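You operate a simulated robot arm through the tools that you are given. There is no shell and no other tool. Be economical: measure what you need, move in short steps, check, and stop when the job is done.

Carry out the task below with a simulated robot arm. There is one attempt and no reset: what you move stays moved.

Task
Print the grey block from the small blue box.
Fine: lay the lid on the bench top meanwhile and put it back on the box; one print from the inked press; the block stays under the press.
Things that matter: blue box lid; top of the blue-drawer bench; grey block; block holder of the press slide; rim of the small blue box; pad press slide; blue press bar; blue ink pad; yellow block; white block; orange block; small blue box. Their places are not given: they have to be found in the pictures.

Only the result counts: the job must be done as asked and must still hold three seconds after the hand-in. Knocking over, shifting, dropping, spilling or breaking anything else fails it. A push-on lid holds only when it is set on centred and level and pressed home; a screw cap is set on level and turned clockwise until tight.

Robot
A 7-joint arm with a two-finger parallel gripper, fixed in place. Base frame: the origin is at the foot of the arm, x ahead of it, y to its left, z up. Units: m, rad, N and s.
Its first joint turns from -1.152 to 1.152 rad. Payload 1.57 kg.
The tool frame sits at the grasp point between the pads (the TCP): z along the fingers, y along the line on which they close. The tips reach 0.03 m beyond it. The gripper opens to 0.11 m. The fingers are 0.024 m wide and 0.012 m thick; the gripper's body (0.048 by 0.112 m) begins 0.078 m behind the TCP.
Orientation is that of the tool frame in the base frame, as a unit quaternion [x, y, z, w]. With the fingers straight down and closing along the base's y, the tool's x points along the base's -x, its y along +y and its z along -z.

Tools
- The arm moves only by the tool play_rows. Its argument "steps" is a list that holds one entry, the list of rows, each a list of 7 numbers: the shift along the tool's x, y, z in m, then the turn, a rotation vector about the tool's x, y, z in rad, then the finger opening in m, from 0 to 0.11. In form: [[[dx, dy, dz, rx, ry, rz, jaw], ...]]. A call has 1 to 10 rows; each row shifts and turns the commanded pose from where the row before left it, along the tool's axes as they then stand. Rows are played at 5 a second. More than 0.05 m and 0.15 rad between two rows, or a gripper value outside its range, and nothing of the call is played. A pose out of reach is approached as far as the arm can. The call stops where the force on the tool passes 90 N (or 10 N more than at its start, if that is more) or the arm is blocked; 0.2 s more then pass. Each finger travels about 0.108 m/s and halts on what it meets, pressing with about 34 N; the grip force reading is that of the motor and also rises with nothing between the fingers. The clock runs only during rows and for 0.2 s after the last one: add rows that do not move to give the fingers time. The reply holds the time, the measured pose of the TCP, the force on the tool along the base axes, the opening and the grip force, in the units named above and with some noise.
- Cameras (640 x 400 px; columns grow to the right, rows downward): "scene" is fixed at [0.1609, -0.4174, 1.3715]; the picture's right is [0.64, -0.76, 0.00], its down [-0.65, -0.55, -0.52] and it looks along [0.40, 0.33, -0.86] (base axes); focal length 214 px, centre (320, 200). "wrist" rides on the gripper at [-0.036, 0, -0.08] in the tool frame; the picture's right is [0.00, -1.00, 0.00], its down [0.97, 0.00, -0.24] and it looks along [0.24, 0.00, 0.97] (tool axes); focal length 218 px, centre (320, 200).
- snapshot(camera): a new picture of that camera. No time passes.
- probe_pixels(camera, pixels): there is no depth. For up to 12 entries [column, row, z] of the newest picture of that camera ("zoom" is the newest enlarged one), the place [x, y] in the base frame at which the ray of that pixel passes the height z, good to about 0.003 m. No time passes.
- zoom(camera, box): a new picture of the part [left, top, right, bottom] of that camera's present view, enlarged. No time passes.
- finish_job(): hands the job in; it is judged then, once.

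Work in short steps. Measure before you move; look again where a grasp or a placing could have gone wrong, and mend it. You have 80 turns and 46 pictures in all, those below and enlarged ones among them. Open the gripper and draw the arm clear of the work before you hand the job in, unless the task says otherwise; then end with one line.

The tools are called as name(argument=value, ...) on one line, values as JSON. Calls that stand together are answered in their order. play_rows: Moves the arm, as the interface text tells. Its arguments: {"type":"object","properties":{"steps":{"type":"array","items":{"type":"array","items":{"type":"array","items":{"type":"number"}}}}},"required":["steps"]} The other tools are called the same way: snapshot (camera) takes a picture; probe_pixels (camera, pixels) gives the place at which the rays of pixels pass given heights; zoom (camera, box) takes an enlarged picture of a part of a camera's view; finish_job () hands the job in.

At the start:

```text
time_s: 0.0
tool_pos: [0.41, 0.2363, 1.1535]
tcp_rot: [0.0, 1.0, 0.001, 0.0]
force: [0.2, 0.2, -0.6]
grip_width: 0.1097
finger_force: 0.0
```

scene: 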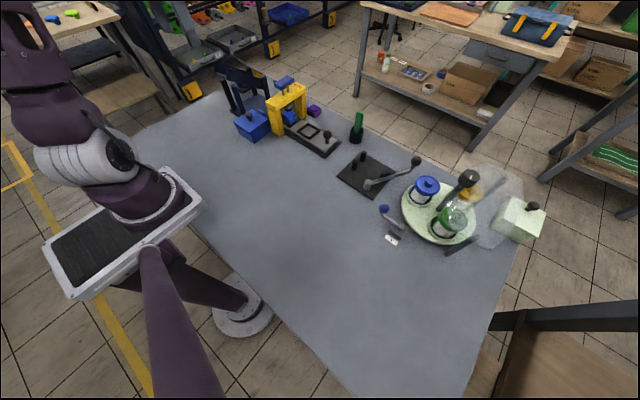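
wrist: 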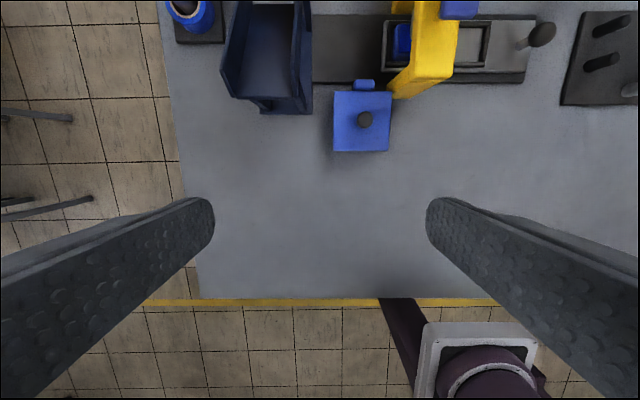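

The scene shows the small blue box near (252,125) and the yellow press near (287,108). I zoom in on both.

zoom(camera="scene", box=[200, 50, 360, 170])

zoom(camera="wrist", box=[160, 0, 640, 200])

zoom(camera="scene", box=[330, 130, 560, 270])

```text
3.33 times, centred on (280, 110) of scene
```

zoom: 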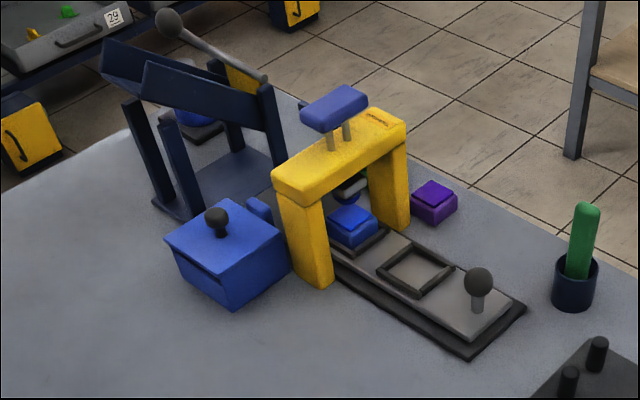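

```text
1.33 times, centred on (400, 100) of wrist
```

zoom: 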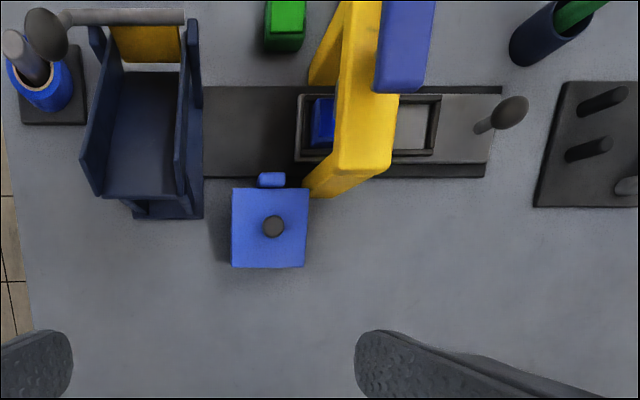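

```text
2.78 times, centred on (445, 200) of scene
```

zoom: 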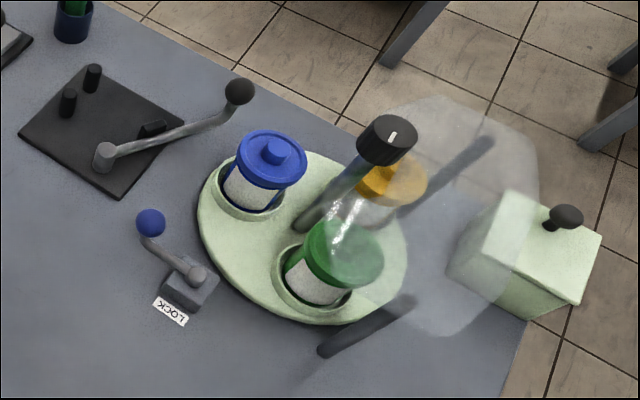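

Box lid is at wrist (362,120), knob (365,119). The press bar is at (459,8) and the slide handle at (541,35). I probe these to locate them roughly.

probe_pixels(camera="wrist", pixels=[[333, 92, 0.25], [391, 92, 0.25], [334, 152, 0.25], [389, 152, 0.25], [365, 119, 0.27], [363, 85, 0.25], [541, 35, 0.23], [312, 82, 0.18], [523, 82, 0.19], [459, 5, 0.35], [400, 40, 0.2]])

probe_pixels(camera="scene", pixels=[[254, 105, 0.27], [241, 110, 0.25], [258, 127, 0.18], [283, 79, 0.35], [319, 120, 0.23], [319, 130, 0.2], [317, 158, 0.18], [331, 127, 0.18], [308, 100, 0.2]])

```text
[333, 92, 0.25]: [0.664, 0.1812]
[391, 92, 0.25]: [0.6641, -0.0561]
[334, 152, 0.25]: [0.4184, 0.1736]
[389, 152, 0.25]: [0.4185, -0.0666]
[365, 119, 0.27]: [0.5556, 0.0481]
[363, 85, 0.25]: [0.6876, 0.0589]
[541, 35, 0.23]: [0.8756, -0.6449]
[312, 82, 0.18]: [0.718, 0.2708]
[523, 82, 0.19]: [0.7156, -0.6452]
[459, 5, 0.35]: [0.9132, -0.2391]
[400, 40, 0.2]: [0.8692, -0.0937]
```

```text
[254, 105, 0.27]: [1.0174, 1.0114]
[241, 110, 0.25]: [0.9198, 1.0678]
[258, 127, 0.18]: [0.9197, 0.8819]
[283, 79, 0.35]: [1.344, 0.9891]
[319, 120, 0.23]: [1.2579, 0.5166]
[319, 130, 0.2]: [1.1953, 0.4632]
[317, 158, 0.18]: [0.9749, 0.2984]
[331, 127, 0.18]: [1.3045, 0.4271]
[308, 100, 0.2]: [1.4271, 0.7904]
```

The two cameras disagree at z≈0.25. Triangulating the plate corner puts the surface near z≈0.82 instead of the stated 0.18. I test this by moving down 0.1 m and back over the box, then comparing the picture scale.

play_rows(steps=[[[0, -0.03, 0.03, 0, 0, 0, 0.11], [0, -0.03, 0.03, 0, 0, 0, 0.11], [0, 0, 0.02, 0, 0, 0, 0.11], [0, 0, 0.02, 0, 0, 0, 0.11], [0, 0, 0, 0, 0, 0, 0.11]]])

snapshot(camera="wrist")

snapshot(camera="scene")

```text
time_s: 1.2
tool_pos: [0.412, 0.174, 1.0539]
tcp_rot: [0.0, 1.0, -0.001, 0.001]
force: [0.4, -0.9, 0.4]
grip_width: 0.1102
finger_force: 0.0
```

```text
40 pictures are left
```

wrist: 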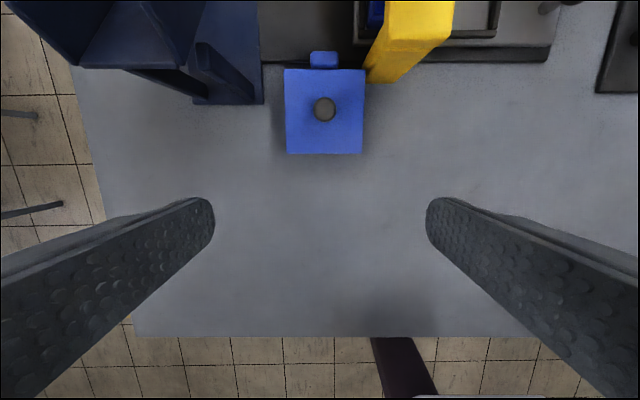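

```text
39 pictures are left
```

scene: 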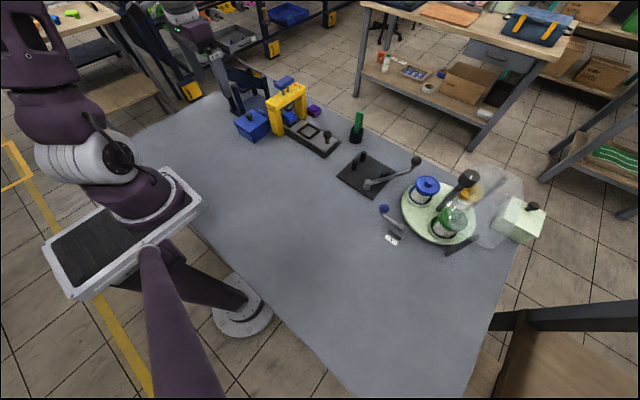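

The scale jump (57→80 px) confirms it: lid top ≈0.87–0.88, surface ≈0.82. I zoom on the box to see the tab on its far side, and probe with these heights.

zoom(camera="wrist", box=[240, 0, 560, 200])

zoom(camera="scene", box=[220, 65, 348, 160])

probe_pixels(camera="wrist", pixels=[[325, 110, 0.9], [325, 110, 0.91], [285, 70, 0.88], [365, 70, 0.88], [287, 154, 0.88], [362, 154, 0.88], [324, 60, 0.88], [547, 62, 0.82], [300, 62, 0.82]])

probe_pixels(camera="scene", pixels=[[249, 115, 0.9], [249, 115, 0.91], [320, 158, 0.82]])

```text
2.00 times, centred on (400, 100) of wrist
```

zoom: 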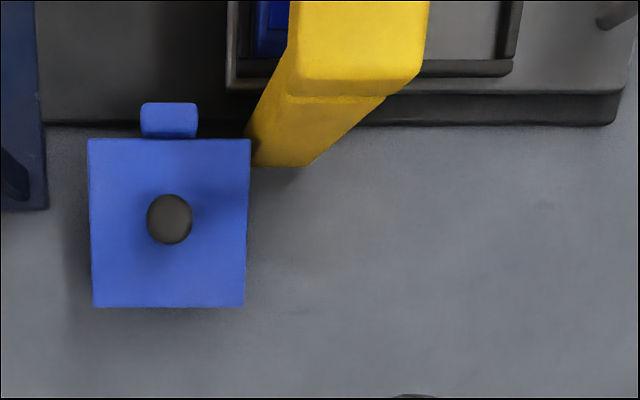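

```text
4.21 times, centred on (284, 112) of scene
```

zoom: 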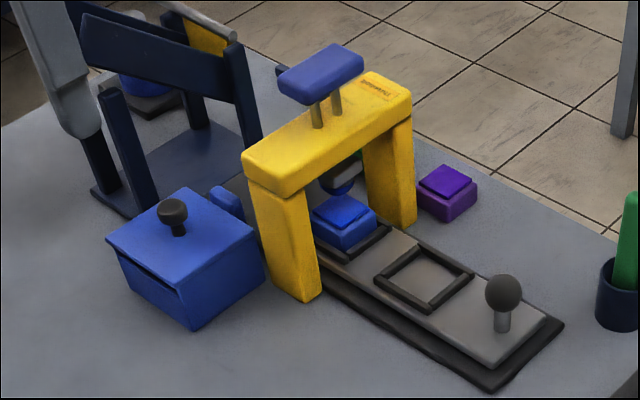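

```text
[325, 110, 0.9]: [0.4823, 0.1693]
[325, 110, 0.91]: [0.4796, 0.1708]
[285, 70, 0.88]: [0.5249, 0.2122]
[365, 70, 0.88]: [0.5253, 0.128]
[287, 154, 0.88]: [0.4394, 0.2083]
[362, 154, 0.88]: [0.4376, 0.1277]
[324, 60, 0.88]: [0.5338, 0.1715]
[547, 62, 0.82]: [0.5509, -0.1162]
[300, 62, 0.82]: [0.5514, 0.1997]
```

```text
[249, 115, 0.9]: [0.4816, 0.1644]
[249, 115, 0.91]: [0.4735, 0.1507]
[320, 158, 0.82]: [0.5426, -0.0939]
```

The knob centre is at about (0.482, 0.168, 0.897) and the lid top at about z 0.873. I move above the knob first and check.

play_rows(steps=[[[-0.035, -0.003, 0.04, 0, 0, 0, 0.06], [-0.035, -0.003, 0.04, 0, 0, 0, 0.06], [0, 0, 0.01, 0, 0, 0, 0.06], [0, 0, 0, 0, 0, 0, 0.06]]])

snapshot(camera="wrist")

zoom(camera="scene", box=[190, 50, 330, 160])

```text
refused: row 1 steps farther than a row can; nothing moved
```

```text
36 pictures are left
```

wrist: 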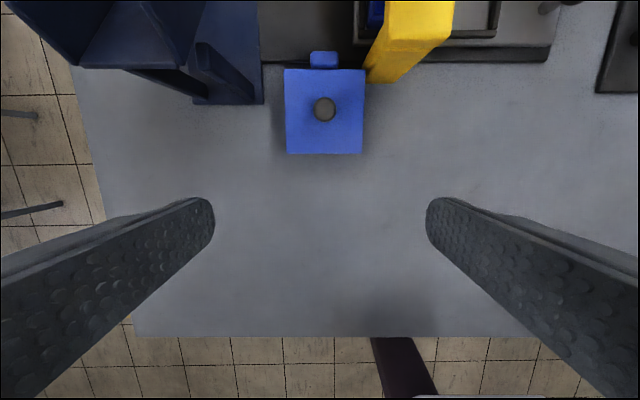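

```text
3.64 times, centred on (260, 105) of scene
```

zoom: 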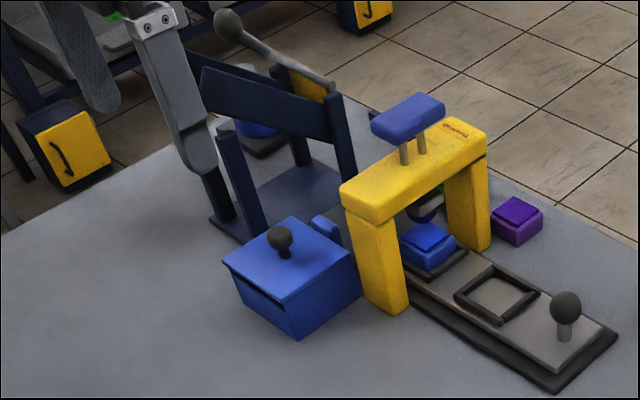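

The step was over 0.05 m, so nothing moved. I replay it in smaller rows and stop above the knob.

play_rows(steps=[[[-0.024, -0.002, 0.025, 0, 0, 0, 0.06], [-0.023, -0.002, 0.025, 0, 0, 0, 0.06], [-0.023, -0.001, 0.025, 0, 0, 0, 0.06], [0, 0, 0.015, 0, 0, 0, 0.06], [0, 0, 0, 0, 0, 0, 0.06]]])

snapshot(camera="wrist")

zoom(camera="scene", box=[190, 50, 330, 160])

```text
time_s: 2.4
tool_pos: [0.4812, 0.172, 0.9644]
tcp_rot: [0.0, 1.0, 0.0, 0.0]
force: [0.5, 0.8, 0.1]
grip_width: 0.0599
finger_force: 0.0
```

```text
34 pictures are left
```

wrist: 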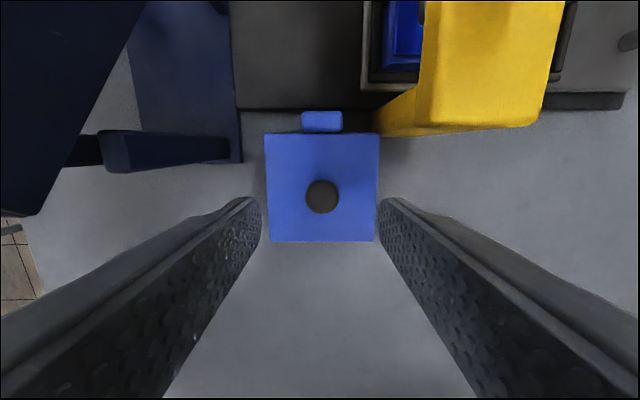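

```text
3.64 times, centred on (260, 105) of scene
```

zoom: 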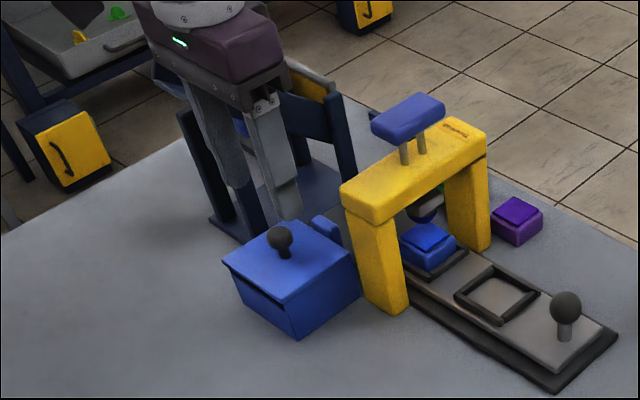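

Knob is at wrist (322,197), which works out to (0.483, 0.1705), centred between the fingers. I lower to z≈0.911 and close on it.

play_rows(steps=[[[0, -0.001, 0.025, 0, 0, 0, 0.06], [-0.001, 0, 0.02, 0, 0, 0, 0.06], [0, 0, 0.008, 0, 0, 0, 0.06], [0, 0, 0, 0, 0, 0, 0.0], [0, 0, 0, 0, 0, 0, 0.0], [0, 0, 0, 0, 0, 0, 0.0]]])

zoom(camera="wrist", box=[240, 120, 400, 260])

```text
time_s: 3.8
tool_pos: [0.4803, 0.1716, 0.911]
tcp_rot: [0.0, 1.0, 0.0, 0.0]
force: [-0.6, -0.2, -0.1]
grip_width: 0.0221
finger_force: 34.0
```

```text
2.86 times, centred on (320, 190) of wrist
```

zoom: 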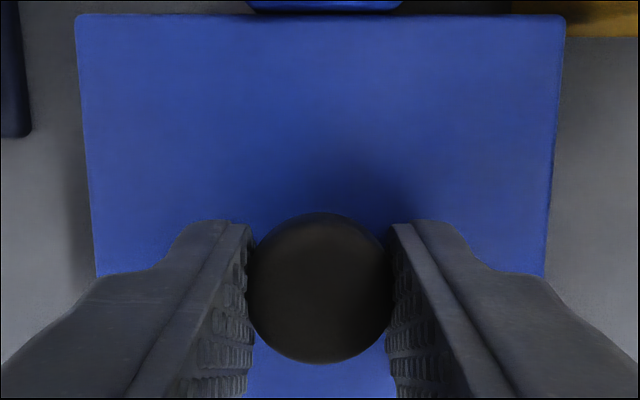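

The grip on the ball knob (0.022 m) holds. I lift straight up.

play_rows(steps=[[[0, 0, -0.01, 0, 0, 0, 0.0], [0, 0, -0.01, 0, 0, 0, 0.0], [0, 0, -0.02, 0, 0, 0, 0.0], [0, 0, -0.03, 0, 0, 0, 0.0], [0, 0, 0, 0, 0, 0, 0.0]]])

zoom(camera="scene", box=[190, 50, 330, 160])

```text
time_s: 5.0
tool_pos: [0.4801, 0.17, 0.9811]
tcp_rot: [0.0, 1.0, 0.0, -0.001]
force: [0.0, 0.8, -0.1]
grip_width: 0.0001
finger_force: 21.2
```

```text
3.64 times, centred on (260, 105) of scene
```

zoom: 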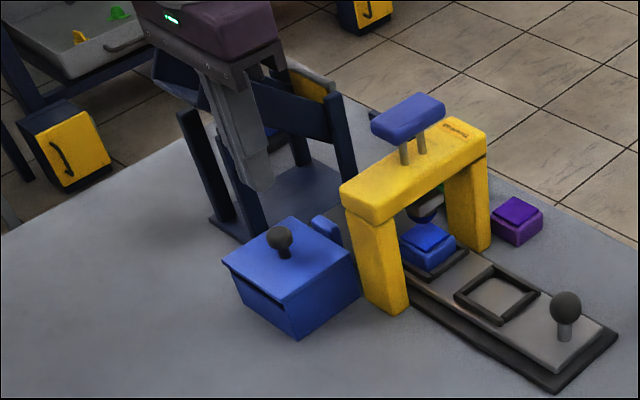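

The fingers slipped off the ball (opening 0.0001). I regrip lower, feeling for the lid with the tips.

play_rows(steps=[[[0, 0, 0, 0, 0, 0, 0.05], [-0.001, 0, 0.03, 0, 0, 0, 0.05], [0, 0.001, 0.035, 0, 0, 0, 0.04], [0, 0, 0.008, 0, 0, 0, 0.04], [0, 0, 0, 0, 0, 0, 0.04]]])

```text
time_s: 6.2
tool_pos: [0.4818, 0.1707, 0.9075]
tcp_rot: [0.0, 1.0, 0.0, 0.0]
force: [0.9, 0.6, -0.3]
grip_width: 0.04
finger_force: 0.0
```

No contact yet at 0.9075. I go lower in 2 mm steps.

play_rows(steps=[[[0, 0, 0.002, 0, 0, 0, 0.04], [0, 0, 0.002, 0, 0, 0, 0.04], [0, 0, 0, 0, 0, 0, 0.04]]])

zoom(camera="scene", box=[225, 80, 285, 150])

```text
time_s: 7.0
tool_pos: [0.4831, 0.1704, 0.9055]
tcp_rot: [0.0, 1.0, 0.001, 0.001]
force: [-7.8, -1.8, 39.0]
grip_width: 0.0403
finger_force: 0.2
```

```text
5.71 times, centred on (255, 115) of scene
```

zoom: 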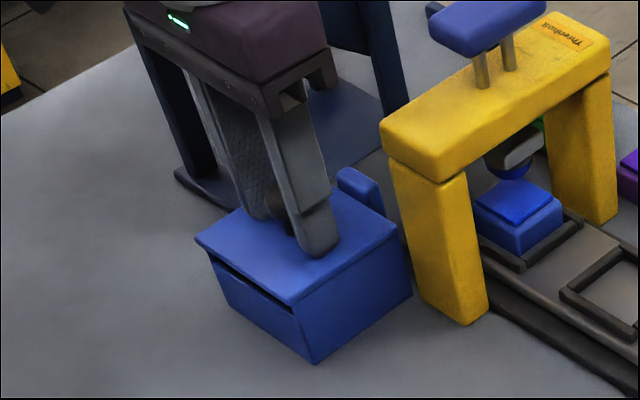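

The tips touched the lid (39 N) at TCP 0.9055. I raise 1.5 mm, close, and lift gently.

play_rows(steps=[[[0, 0, -0.003, 0, 0, 0, 0.04], [0, 0, 0, 0, 0, 0, 0.0], [0, 0, 0, 0, 0, 0, 0.0], [0, 0, 0, 0, 0, 0, 0.0]]])

play_rows(steps=[[[0, 0, -0.003, 0, 0, 0, 0.0], [0, 0, -0.003, 0, 0, 0, 0.0], [0, 0, 0, 0, 0, 0, 0.0]]])

```text
time_s: 8.0
tool_pos: [0.4816, 0.1708, 0.9065]
tcp_rot: [0.0, 1.0, 0.0, 0.0]
force: [0.5, 1.7, 0.2]
grip_width: 0.0221
finger_force: 34.4
```

```text
time_s: 8.8
tool_pos: [0.4821, 0.17, 0.9123]
tcp_rot: [0.0, 1.0, 0.0, 0.0]
force: [-0.6, 1.1, -1.2]
grip_width: 0.0221
finger_force: 33.2
```

The grip is still 0.0221 after 6 mm. I lift further and look.

play_rows(steps=[[[0, 0, -0.01, 0, 0, 0, 0.0], [0, 0, -0.015, 0, 0, 0, 0.0], [0, 0, -0.025, 0, 0, 0, 0.0], [0, 0, 0, 0, 0, 0, 0.0]]])

zoom(camera="scene", box=[190, 60, 310, 160])

```text
time_s: 9.8
tool_pos: [0.4825, 0.1715, 0.9627]
tcp_rot: [0.0, 1.0, 0.0, 0.0]
force: [-0.4, -0.6, 0.4]
grip_width: 0.0222
finger_force: 34.6
```

```text
4.00 times, centred on (250, 110) of scene
```

zoom: 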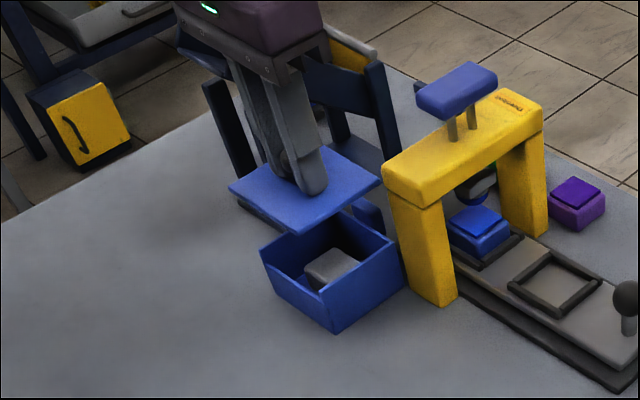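

The lid is off, and the grey block is visible inside the box. I carry the lid back (-x first, away from the press) towards free bench at about (0.36, 0.05).

play_rows(steps=[[[0.03, 0, 0, 0, 0, 0, 0.0], [0.03, 0, 0, 0, 0, 0, 0.0], [0.03, -0.02, 0, 0, 0, 0, 0.0], [0.03, -0.03, 0, 0, 0, 0, 0.0], [0, -0.035, 0.02, 0, 0, 0, 0.0], [0, -0.035, 0.02, 0, 0, 0, 0.0], [0, 0, 0.02, 0, 0, 0, 0.0], [0, 0, 0.02, 0, 0, 0, 0.0], [0, 0, 0, 0, 0, 0, 0.0]]])

zoom(camera="scene", box=[190, 60, 350, 200])

```text
time_s: 11.8
tool_pos: [0.3638, 0.0504, 0.8806]
tcp_rot: [0.001, 1.0, 0.0, 0.0]
force: [-0.2, -0.5, -1.6]
grip_width: 0.0222
finger_force: 33.9
```

```text
2.86 times, centred on (270, 130) of scene
```

zoom: 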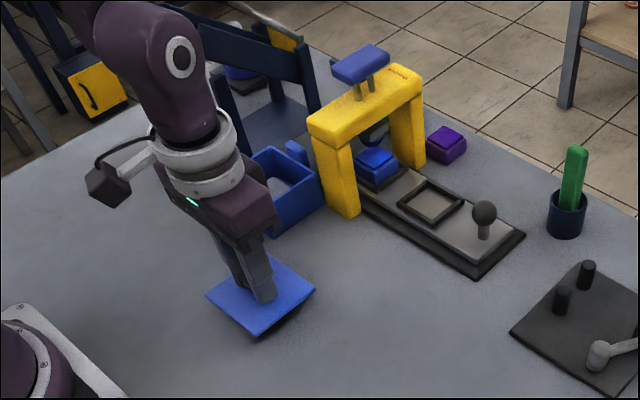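

The lid hovers over free bench. I lower it in small steps to contact.

play_rows(steps=[[[0, 0, 0.004, 0, 0, 0, 0.0], [0, 0, 0.004, 0, 0, 0, 0.0], [0, 0, 0.003, 0, 0, 0, 0.0], [0, 0, 0, 0, 0, 0, 0.0]]])

play_rows(steps=[[[0, 0, 0.002, 0, 0, 0, 0.0], [0, 0, 0.002, 0, 0, 0, 0.0], [0, 0, 0, 0, 0, 0, 0.0]]])

```text
time_s: 12.8
tool_pos: [0.3641, 0.0501, 0.8695]
tcp_rot: [0.0, 1.0, 0.0, 0.001]
force: [-0.2, -0.8, 0.1]
grip_width: 0.0223
finger_force: 34.3
```

```text
time_s: 13.6
tool_pos: [0.3611, 0.0506, 0.8682]
tcp_rot: [-0.001, 1.0, 0.001, 0.0]
force: [0.3, -0.3, -0.5]
grip_width: 0.0224
finger_force: 34.2
```

No contact yet. I continue in 2 mm steps.

play_rows(steps=[[[0, 0, 0.002, 0, 0, 0, 0.0], [0, 0, 0.002, 0, 0, 0, 0.0], [0, 0, 0, 0, 0, 0, 0.0]]])

zoom(camera="scene", box=[220, 120, 300, 190])

```text
time_s: 14.4
tool_pos: [0.3646, 0.0502, 0.864]
tcp_rot: [0.001, 1.0, -0.001, 0.001]
force: [-0.2, 0.2, 0.4]
grip_width: 0.0226
finger_force: 33.8
```

```text
5.71 times, centred on (260, 155) of scene
```

zoom: 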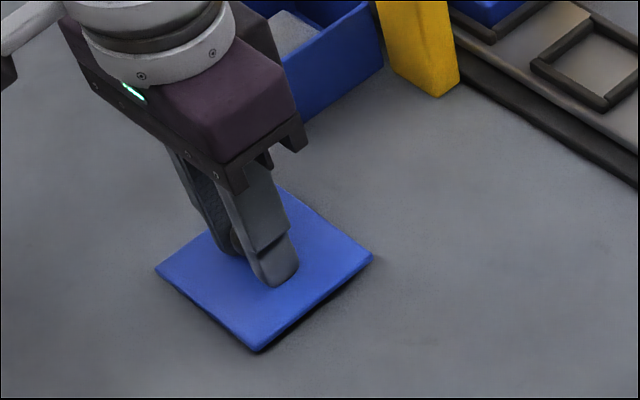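

Opening is creeping from 0.0222 to 0.0226, so the lid may already be touching. I go down another 2 mm.

play_rows(steps=[[[0, 0, 0.002, 0, 0, 0, 0.0], [0, 0, 0, 0, 0, 0, 0.0]]])

play_rows(steps=[[[0, 0, 0.002, 0, 0, 0, 0.0], [0, 0, 0, 0, 0, 0, 0.0]]])

```text
time_s: 15.0
tool_pos: [0.364, 0.0511, 0.8609]
tcp_rot: [0.0, 1.0, 0.0, -0.001]
force: [0.6, 0.5, 12.5]
grip_width: 0.0226
finger_force: 34.7
```

```text
time_s: 15.8
tool_pos: [0.3635, 0.0507, 0.8617]
tcp_rot: [0.0, 1.0, 0.001, 0.001]
force: [-3.8, 0.1, 31.6]
grip_width: 0.0227
finger_force: 33.6
stopped in row 2: the force on the tool passed its limit (the readings are from after the stop); the commanded pose is now the measured one
```

The lid is on the bench (force 31 N). I release slowly and rise.

play_rows(steps=[[[0, 0, -0.001, 0, 0, 0, 0.03], [0, 0, 0, 0, 0, 0, 0.05], [0, 0, -0.02, 0, 0, 0, 0.05], [0, 0, -0.04, 0, 0, 0, 0.06], [0, 0, -0.04, 0, 0, 0, 0.06], [0, 0, -0.04, 0, 0, 0, 0.06], [0, 0, 0, 0, 0, 0, 0.06]]])

play_rows(steps=[[[-0.03, 0.03, 0, 0, 0, 0, 0.08], [-0.03, 0.03, 0, 0, 0, 0, 0.08], [-0.03, 0.03, 0, 0, 0, 0, 0.08], [-0.02, 0.03, 0, 0, 0, 0, 0.08], [0, 0, 0, 0, 0, 0, 0.08]]])

snapshot(camera="wrist")

zoom(camera="scene", box=[220, 60, 340, 190])

```text
time_s: 17.4
tool_pos: [0.363, 0.0525, 1.0012]
tcp_rot: [0.0, 1.0, 0.001, 0.001]
force: [-0.1, -0.3, 0.2]
grip_width: 0.0602
finger_force: 0.1
```

```text
time_s: 18.6
tool_pos: [0.4713, 0.1705, 1.0019]
tcp_rot: [0.001, 1.0, 0.0, 0.0]
force: [0.0, 0.5, 1.0]
grip_width: 0.08
finger_force: 0.1
```

```text
26 pictures are left
```

wrist: 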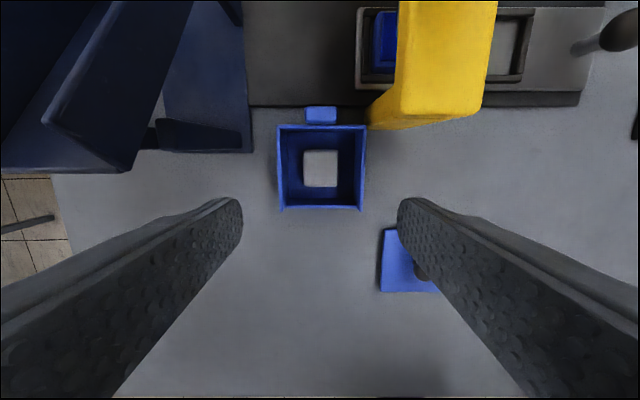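

```text
3.08 times, centred on (280, 125) of scene
```

zoom: 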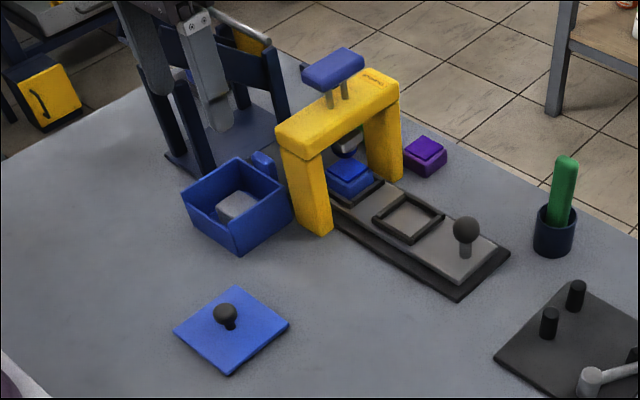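

The lid lies flat. The block sits in the box at wrist (320,168). I zoom in both cameras to measure block and rim precisely.

zoom(camera="scene", box=[232, 100, 282, 145])

zoom(camera="wrist", box=[260, 95, 380, 220])

```text
8.89 times, centred on (257, 122) of scene
```

zoom: 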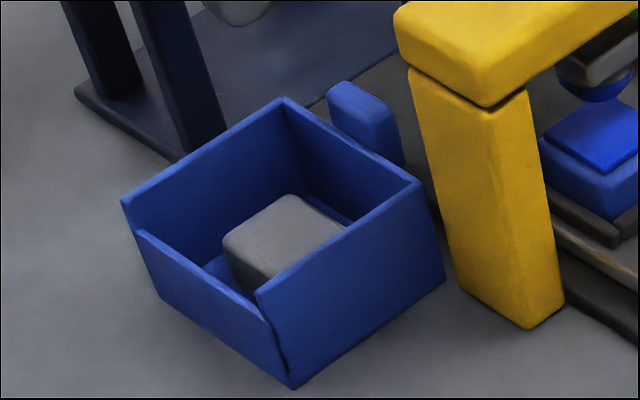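

```text
3.20 times, centred on (320, 158) of wrist
```

zoom: 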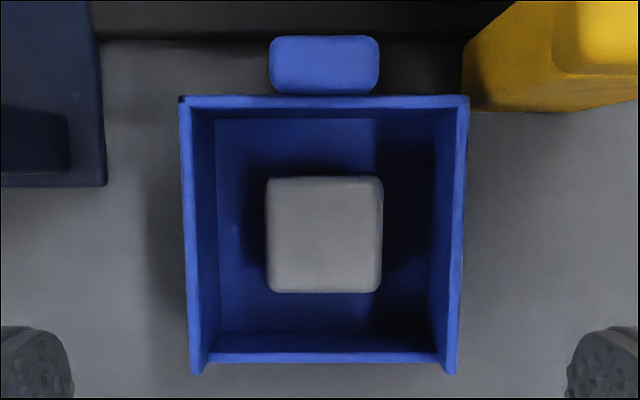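

Block centre ≈ (0.484, 0.169), about 0.038 wide with its top ≈ 0.85. The box interior is about 0.078, so I use opening 0.046 and descend to just above the rim to check alignment.

play_rows(steps=[[[-0.0125, -0.0012, 0.03, 0, 0, 0, 0.046], [0, 0, 0.03, 0, 0, 0, 0.046], [0, 0, 0.028, 0, 0, 0, 0.046], [0, 0, 0, 0, 0, 0, 0.046]]])

snapshot(camera="wrist")

```text
time_s: 19.6
tool_pos: [0.4845, 0.1703, 0.9129]
tcp_rot: [0.0, 1.0, 0.001, 0.002]
force: [0.4, -0.3, -0.7]
grip_width: 0.0464
finger_force: 0.1
```

```text
22 pictures are left
```

wrist: 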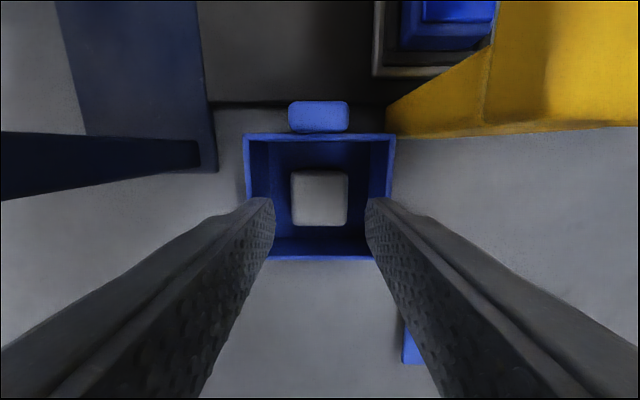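

The block is centred (column 319.5, x≈0.485). I descend into the box so the tips reach about 0.832, then close.

play_rows(steps=[[[0, 0, 0.02, 0, 0, 0, 0.046], [0, 0, 0.015, 0, 0, 0, 0.046], [0, 0, 0.01, 0, 0, 0, 0.046], [0, 0, 0.006, 0, 0, 0, 0.046], [0, 0, 0, 0, 0, 0, 0.046]]])

play_rows(steps=[[[0, 0, 0, 0, 0, 0, 0.03], [0, 0, 0, 0, 0, 0, 0.02], [0, 0, 0, 0, 0, 0, 0.02]]])

```text
time_s: 20.8
tool_pos: [0.4872, 0.1695, 0.8629]
tcp_rot: [0.0, 1.0, 0.001, 0.002]
force: [-1.9, -0.4, 16.0]
grip_width: 0.0462
finger_force: 0.1
```

```text
time_s: 21.6
tool_pos: [0.4869, 0.1702, 0.8618]
tcp_rot: [0.0, 1.0, 0.001, 0.001]
force: [1.0, -1.9, 17.2]
grip_width: 0.0387
finger_force: 33.7
```

Gripped at 0.0387 (block width). The 16 N reading suggests the tips met the box floor, so the block bottom is about 0.03 below the TCP. I lift out.

play_rows(steps=[[[0, 0, -0.01, 0, 0, 0, 0.02], [0, 0, -0.02, 0, 0, 0, 0.02], [0, 0, -0.03, 0, 0, 0, 0.02], [0, 0, -0.04, 0, 0, 0, 0.02], [0, 0, -0.03, 0, 0, 0, 0.02], [0, 0, 0, 0, 0, 0, 0.02]]])

zoom(camera="scene", box=[220, 60, 340, 170])

```text
time_s: 23.0
tool_pos: [0.4842, 0.1683, 0.9942]
tcp_rot: [0.0, 1.0, 0.001, 0.0]
force: [-1.0, -0.5, 0.3]
grip_width: 0.0384
finger_force: 33.8
```

```text
3.64 times, centred on (280, 115) of scene
```

zoom: 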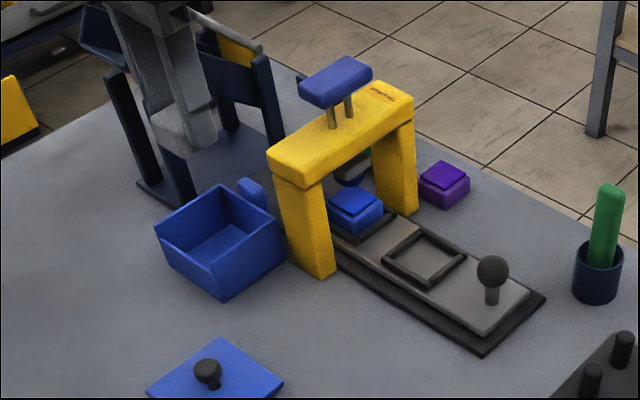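

The block is held. From the scene, the holder sits near (0.60, 0.00) and the gate spans y≈0.045–0.095. To keep the hand clear of the gate I back off to x≈0.43, move to y≈0, and then turn 90°.

play_rows(steps=[[[0.03, 0, -0.01, 0, 0, 0, 0.02], [0.03, -0.02, -0.01, 0, 0, 0, 0.02], [0, -0.04, 0, 0, 0, 0, 0.02], [0, -0.04, 0, 0, 0, 0, 0.02], [0, -0.04, 0, 0, 0, 0, 0.02], [0, -0.03, 0, 0, 0, 0, 0.02], [0, 0, 0, 0, 0, 0, 0.02]]])

play_rows(steps=[[[0, 0, 0, 0, 0, 0.1428, 0.02], [0, 0, 0, 0, 0, 0.1428, 0.02], [0, 0, 0, 0, 0, 0.1428, 0.02], [0, 0, 0, 0, 0, 0.1428, 0.02], [0, 0, 0, 0, 0, 0.1428, 0.02], [0, 0, 0, 0, 0, 0.1428, 0.02], [0, 0, 0, 0, 0, 0.1428, 0.02], [0, 0, 0, 0, 0, 0.1428, 0.02], [0, 0, 0, 0, 0, 0.1428, 0.02], [0, 0, 0, 0, 0, 0.1428, 0.02]]])

play_rows(steps=[[[0, 0, 0, 0, 0, 0.1428, 0.02], [0, 0.02, 0, 0, 0, 0, 0.02], [0, 0.02, 0, 0, 0, 0, 0.02], [0, 0.02, 0, 0, 0, 0, 0.02], [0, 0, 0, 0, 0, 0, 0.02]]])

snapshot(camera="wrist")

```text
time_s: 24.6
tool_pos: [0.4261, -0.0012, 1.0127]
tcp_rot: [0.0, 1.0, 0.001, 0.001]
force: [-0.8, -0.7, -0.8]
grip_width: 0.0387
finger_force: 33.4
```

```text
time_s: 26.8
tool_pos: [0.4249, -0.001, 1.0127]
tcp_rot: [0.656, 0.755, 0.002, 0.0]
force: [-0.7, 0.1, -0.2]
grip_width: 0.0387
finger_force: 33.5
```

```text
time_s: 28.0
tool_pos: [0.4854, -0.0009, 1.0118]
tcp_rot: [0.708, 0.707, 0.001, 0.0]
force: [0.6, -0.7, 0.4]
grip_width: 0.0387
finger_force: 34.3
```

```text
20 pictures are left
```

wrist: 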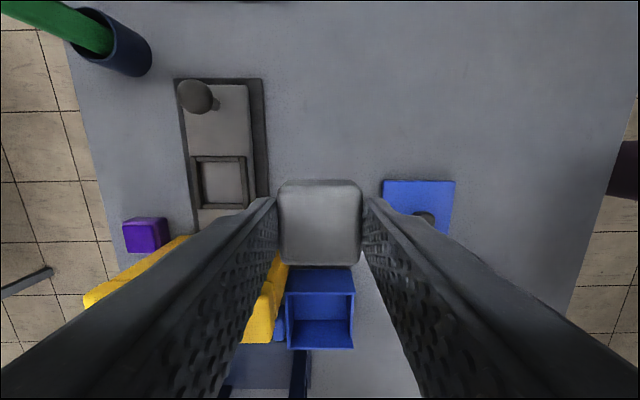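

The view has turned 90° (picture right = −x, down = +y). The holder frame is at (192–247, 155–209), and I probe it and the knob.

probe_pixels(camera="wrist", pixels=[[200, 160, 0.845], [243, 160, 0.845], [200, 204, 0.845], [245, 204, 0.845], [222, 182, 0.845], [222, 182, 0.835], [196, 96, 0.88], [268, 197, 0.82], [191, 155, 0.85]])

zoom(camera="wrist", box=[160, 70, 290, 220])

zoom(camera="scene", box=[265, 85, 345, 165])

```text
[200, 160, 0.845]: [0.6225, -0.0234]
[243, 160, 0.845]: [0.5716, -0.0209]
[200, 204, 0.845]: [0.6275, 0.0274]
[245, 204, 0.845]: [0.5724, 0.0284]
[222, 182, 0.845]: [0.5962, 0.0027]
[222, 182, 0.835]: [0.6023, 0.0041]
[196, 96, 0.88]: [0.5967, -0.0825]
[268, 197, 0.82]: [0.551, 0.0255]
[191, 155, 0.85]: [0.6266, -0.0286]
```

```text
2.67 times, centred on (225, 145) of wrist
```

zoom: 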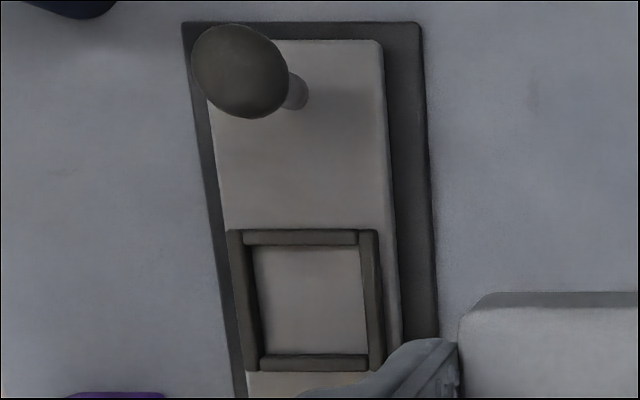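

```text
5.00 times, centred on (305, 125) of scene
```

zoom: 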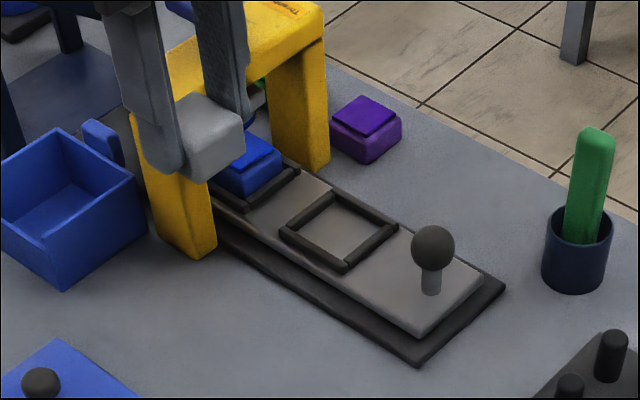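

Holder centre ≈ (0.600, 0.0035) with its floor ≈ 0.84. I need to know how far the block protrudes below the fingertips, so I zoom on the held block from both cameras.

zoom(camera="scene", box=[278, 90, 318, 128])

zoom(camera="wrist", box=[240, 150, 400, 280])

```text
10.53 times, centred on (298, 109) of scene
```

zoom: 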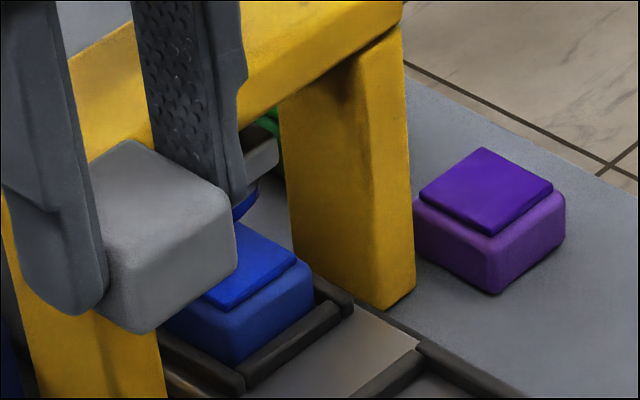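

```text
3.08 times, centred on (320, 215) of wrist
```

zoom: 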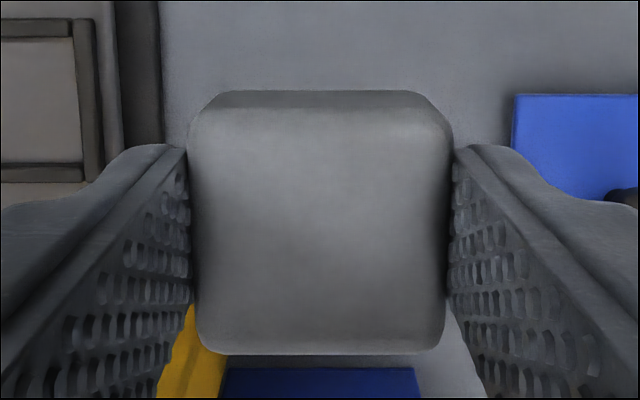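

The block is about 27 mm tall and protrudes about 13 mm below the tips, so the fingers will clear the frame rim. I move out to x≈0.60 at this height and check reach.

play_rows(steps=[[[0, 0.025, 0, 0, 0, 0, 0.02], [0, 0.025, 0, 0, 0, 0, 0.02], [0, 0.025, 0, 0, 0, 0, 0.02], [0.002, 0.025, 0, 0, 0, 0, 0.02], [0.002, 0.0145, 0, 0, 0, 0, 0.02], [0, 0, 0.03, 0, 0, 0, 0.02], [0, 0, 0.03, 0, 0, 0, 0.02], [0, 0, 0, 0, 0, 0, 0.02]]])

snapshot(camera="wrist")

zoom(camera="scene", box=[260, 70, 350, 160])

```text
time_s: 29.8
tool_pos: [0.5986, 0.0032, 0.9515]
tcp_rot: [0.707, 0.707, 0.001, 0.0]
force: [-0.5, 0.4, -0.2]
grip_width: 0.0387
finger_force: 34.1
```

```text
15 pictures are left
```

wrist: 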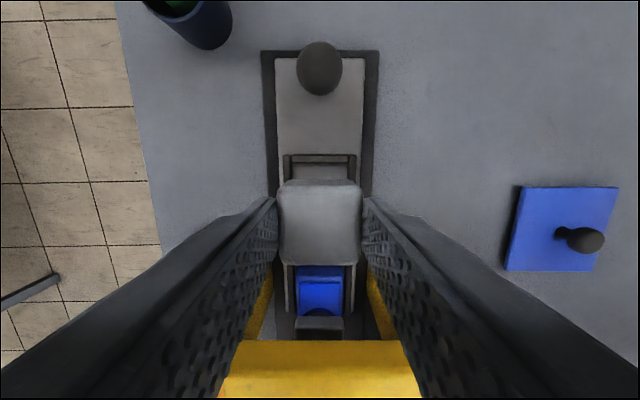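

```text
4.44 times, centred on (305, 115) of scene
```

zoom: 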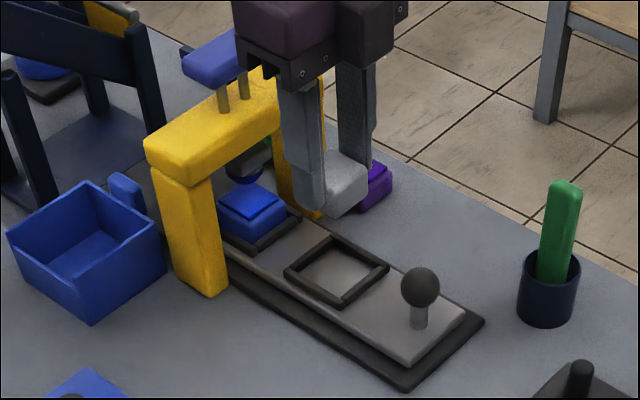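

The frame (columns 284–356) is centred under the block, and the computed y centre is 0.0036. I lower toward contact at TCP≈0.884.

play_rows(steps=[[[0, 0, 0.025, 0, 0, 0, 0.02], [0, 0, 0.02, 0, 0, 0, 0.02], [0, 0, 0.012, 0, 0, 0, 0.02], [0, 0, 0, 0, 0, 0, 0.02]]])

play_rows(steps=[[[0, 0, 0.003, 0, 0, 0, 0.02], [0, 0, 0.003, 0, 0, 0, 0.02], [0, 0, 0, 0, 0, 0, 0.02]]])

play_rows(steps=[[[0, 0, 0.002, 0, 0, 0, 0.02], [0, 0, 0, 0, 0, 0, 0.02]]])

```text
time_s: 30.8
tool_pos: [0.5988, 0.0051, 0.894]
tcp_rot: [0.707, 0.707, 0.001, 0.0]
force: [-0.6, 0.5, 0.2]
grip_width: 0.0385
finger_force: 34.1
```

```text
time_s: 31.6
tool_pos: [0.5983, 0.004, 0.8891]
tcp_rot: [0.707, 0.707, 0.001, 0.0]
force: [0.6, 0.1, -1.3]
grip_width: 0.0384
finger_force: 34.0
```

```text
time_s: 32.2
tool_pos: [0.5997, 0.0033, 0.886]
tcp_rot: [0.707, 0.707, 0.0, 0.0]
force: [-0.1, -0.6, 0.1]
grip_width: 0.0384
finger_force: 33.8
```

No contact yet at 0.886. I check with a close view, then continue down.

zoom(camera="scene", box=[280, 95, 340, 155])

play_rows(steps=[[[0, 0, 0.002, 0, 0, 0, 0.02], [0, 0, 0, 0, 0, 0, 0.02]]])

play_rows(steps=[[[0, 0, 0.002, 0, 0, 0, 0.02], [0, 0, 0, 0, 0, 0, 0.02]]])

```text
6.67 times, centred on (310, 125) of scene
```

zoom: 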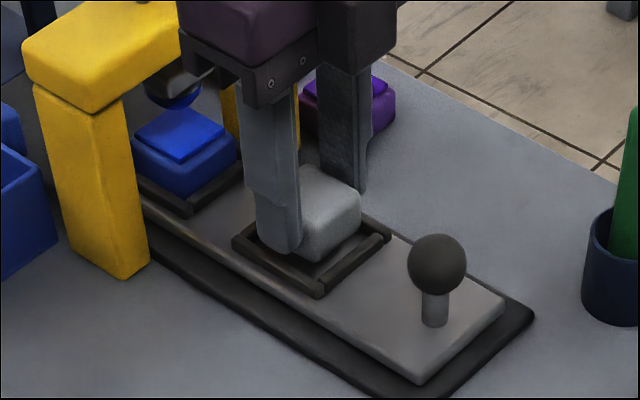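

```text
time_s: 32.8
tool_pos: [0.5997, 0.004, 0.8863]
tcp_rot: [0.707, 0.707, 0.002, 0.0]
force: [-0.3, 0.0, -0.4]
grip_width: 0.0388
finger_force: 33.8
```

```text
time_s: 33.4
tool_pos: [0.6006, 0.0045, 0.8844]
tcp_rot: [0.707, 0.708, 0.002, 0.0]
force: [-0.3, -0.8, -0.6]
grip_width: 0.0388
finger_force: 34.2
```

Aligned over the holder, still in air. I keep going down in 2 mm steps.

play_rows(steps=[[[0, 0, 0.002, 0, 0, 0, 0.02], [0, 0, 0, 0, 0, 0, 0.02]]])

play_rows(steps=[[[0, 0, 0.002, 0, 0, 0, 0.02], [0, 0, 0, 0, 0, 0, 0.02]]])

play_rows(steps=[[[0, 0, 0.002, 0, 0, 0, 0.02], [0, 0, 0, 0, 0, 0, 0.02]]])

```text
time_s: 34.0
tool_pos: [0.6005, 0.0042, 0.8819]
tcp_rot: [0.707, 0.708, 0.001, 0.0]
force: [0.3, 0.3, 0.6]
grip_width: 0.0386
finger_force: 34.2
```

```text
time_s: 34.6
tool_pos: [0.6001, 0.0032, 0.8791]
tcp_rot: [0.707, 0.707, 0.002, 0.0]
force: [-0.5, 0.4, -0.5]
grip_width: 0.0386
finger_force: 34.2
```

```text
time_s: 35.2
tool_pos: [0.6015, 0.0042, 0.8784]
tcp_rot: [0.707, 0.707, 0.002, 0.0]
force: [-4.1, 0.7, 17.6]
grip_width: 0.0387
finger_force: 33.5
```

Contact (17 N) at 0.878. I check visually before releasing.

zoom(camera="scene", box=[290, 108, 330, 145])

```text
10.81 times, centred on (310, 126) of scene
```

zoom: 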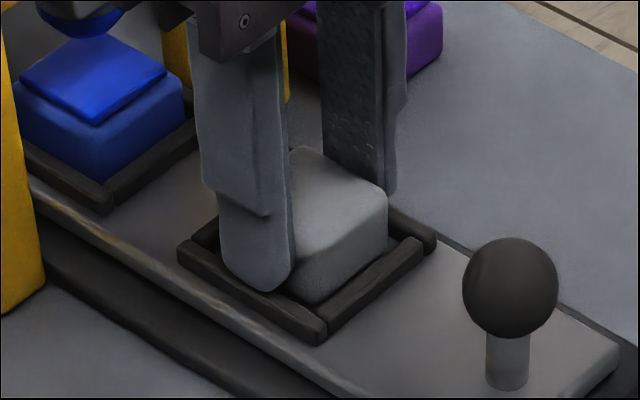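

The block is down inside the frame. I open slightly, rise, then open more.

play_rows(steps=[[[0, 0, -0.001, 0, 0, 0, 0.042], [0, 0, 0, 0, 0, 0, 0.043], [0, 0, -0.01, 0, 0, 0, 0.043], [0, 0, -0.02, 0, 0, 0, 0.05], [0, 0, -0.04, 0, 0, 0, 0.05], [0, 0, -0.03, 0, 0, 0, 0.05], [0, 0, 0, 0, 0, 0, 0.05]]])

snapshot(camera="wrist")

zoom(camera="scene", box=[265, 70, 345, 160])

```text
time_s: 36.8
tool_pos: [0.6013, 0.0033, 0.9783]
tcp_rot: [0.706, 0.708, 0.001, 0.0]
force: [0.4, 1.7, 0.2]
grip_width: 0.0505
finger_force: 0.0
```

```text
11 pictures are left
```

wrist: 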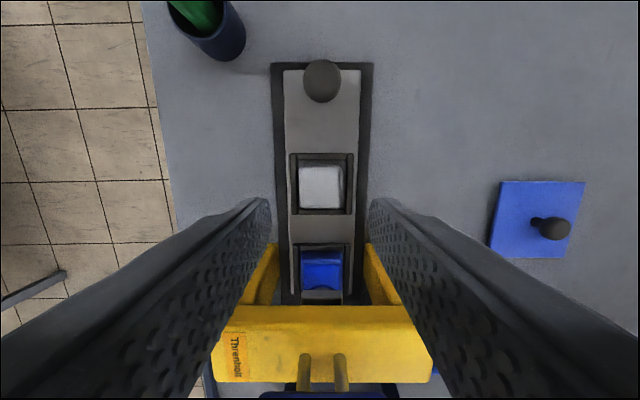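

```text
4.44 times, centred on (305, 115) of scene
```

zoom: 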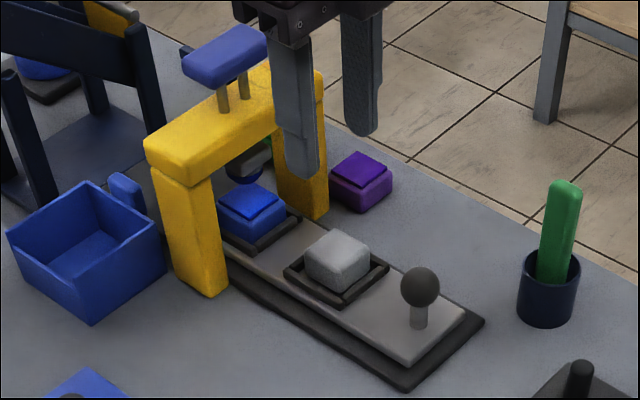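

The block sits in the holder, and the ink pad is under the press at y≈0.095. The bar top triangulates to about (0.60, 0.095, 0.988). I close the fingers, rise, and go above the bar.

play_rows(steps=[[[0, 0, -0.03, 0, 0, 0, 0.03], [0, 0, -0.035, 0, 0, 0, 0.0], [0.03, 0, 0, 0, 0, 0, 0.0], [0.03, 0, 0, 0, 0, 0, 0.0], [0.03, 0, 0, 0, 0, 0, 0.0], [0, 0, 0, 0, 0, 0, 0.0]]])

snapshot(camera="wrist")

```text
time_s: 38.2
tool_pos: [0.6024, 0.0941, 1.0453]
tcp_rot: [0.706, 0.708, 0.001, 0.0]
force: [-0.6, -0.1, 0.8]
grip_width: 0.0001
finger_force: 21.2
```

```text
9 pictures are left
```

wrist: 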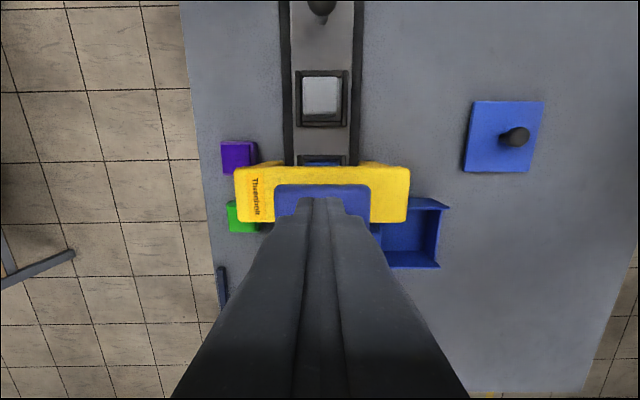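

The bar (columns 273–370) is centred under the fingertips with its y centre ≈0.098. I shift 3 mm and press down carefully to ink the press.

play_rows(steps=[[[0.003, 0, 0.015, 0, 0, 0, 0.0], [0, 0, 0.005, 0, 0, 0, 0.0], [0, 0, 0.004, 0, 0, 0, 0.0], [0, 0, 0.004, 0, 0, 0, 0.0], [0, 0, 0, 0, 0, 0, 0.0]]])

play_rows(steps=[[[0, 0, 0.004, 0, 0, 0, 0.0], [0, 0, 0.004, 0, 0, 0, 0.0], [0, 0, 0, 0, 0, 0, 0.0]]])

```text
time_s: 39.4
tool_pos: [0.6, 0.0969, 1.0172]
tcp_rot: [0.707, 0.707, 0.001, -0.001]
force: [-0.9, 1.4, 2.2]
grip_width: 0.0
finger_force: 21.2
```

```text
time_s: 40.2
tool_pos: [0.601, 0.0966, 1.0079]
tcp_rot: [0.707, 0.707, 0.002, 0.001]
force: [-0.5, 1.9, 1.7]
grip_width: 0.0
finger_force: 21.4
```

A light ~2 N reading, so the bar is likely travelling. I continue down.

play_rows(steps=[[[0, 0, 0.004, 0, 0, 0, 0.0], [0, 0, 0.004, 0, 0, 0, 0.0], [0, 0, 0, 0, 0, 0, 0.0]]])

play_rows(steps=[[[0, 0, 0.003, 0, 0, 0, 0.0], [0, 0, 0.003, 0, 0, 0, 0.0], [0, 0, 0, 0, 0, 0, 0.0]]])

```text
time_s: 41.0
tool_pos: [0.6005, 0.0968, 0.9997]
tcp_rot: [0.707, 0.707, 0.001, 0.001]
force: [-0.8, -0.8, 6.5]
grip_width: 0.0002
finger_force: 21.5
```

```text
time_s: 41.8
tool_pos: [0.5994, 0.0971, 1.001]
tcp_rot: [0.707, 0.707, 0.006, 0.002]
force: [-18.5, -0.7, 81.8]
grip_width: 0.0
finger_force: 21.4
```

Bottomed out (82 N at z≈1.000). I look once to confirm pad contact before rising.

zoom(camera="scene", box=[265, 70, 335, 150])

play_rows(steps=[[[0, 0, -0.005, 0, 0, 0, 0.0], [0, 0, -0.02, 0, 0, 0, 0.0], [0, 0, -0.03, 0, 0, 0, 0.0], [0, 0, 0, 0, 0, 0, 0.0]]])

```text
5.00 times, centred on (300, 110) of scene
```

zoom: 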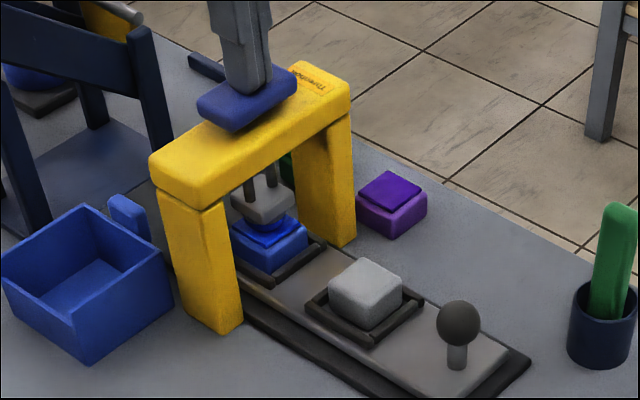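

```text
time_s: 42.8
tool_pos: [0.6017, 0.0974, 1.0484]
tcp_rot: [0.707, 0.707, 0.001, 0.0]
force: [0.1, -0.6, 0.0]
grip_width: 0.0
finger_force: 21.4
```

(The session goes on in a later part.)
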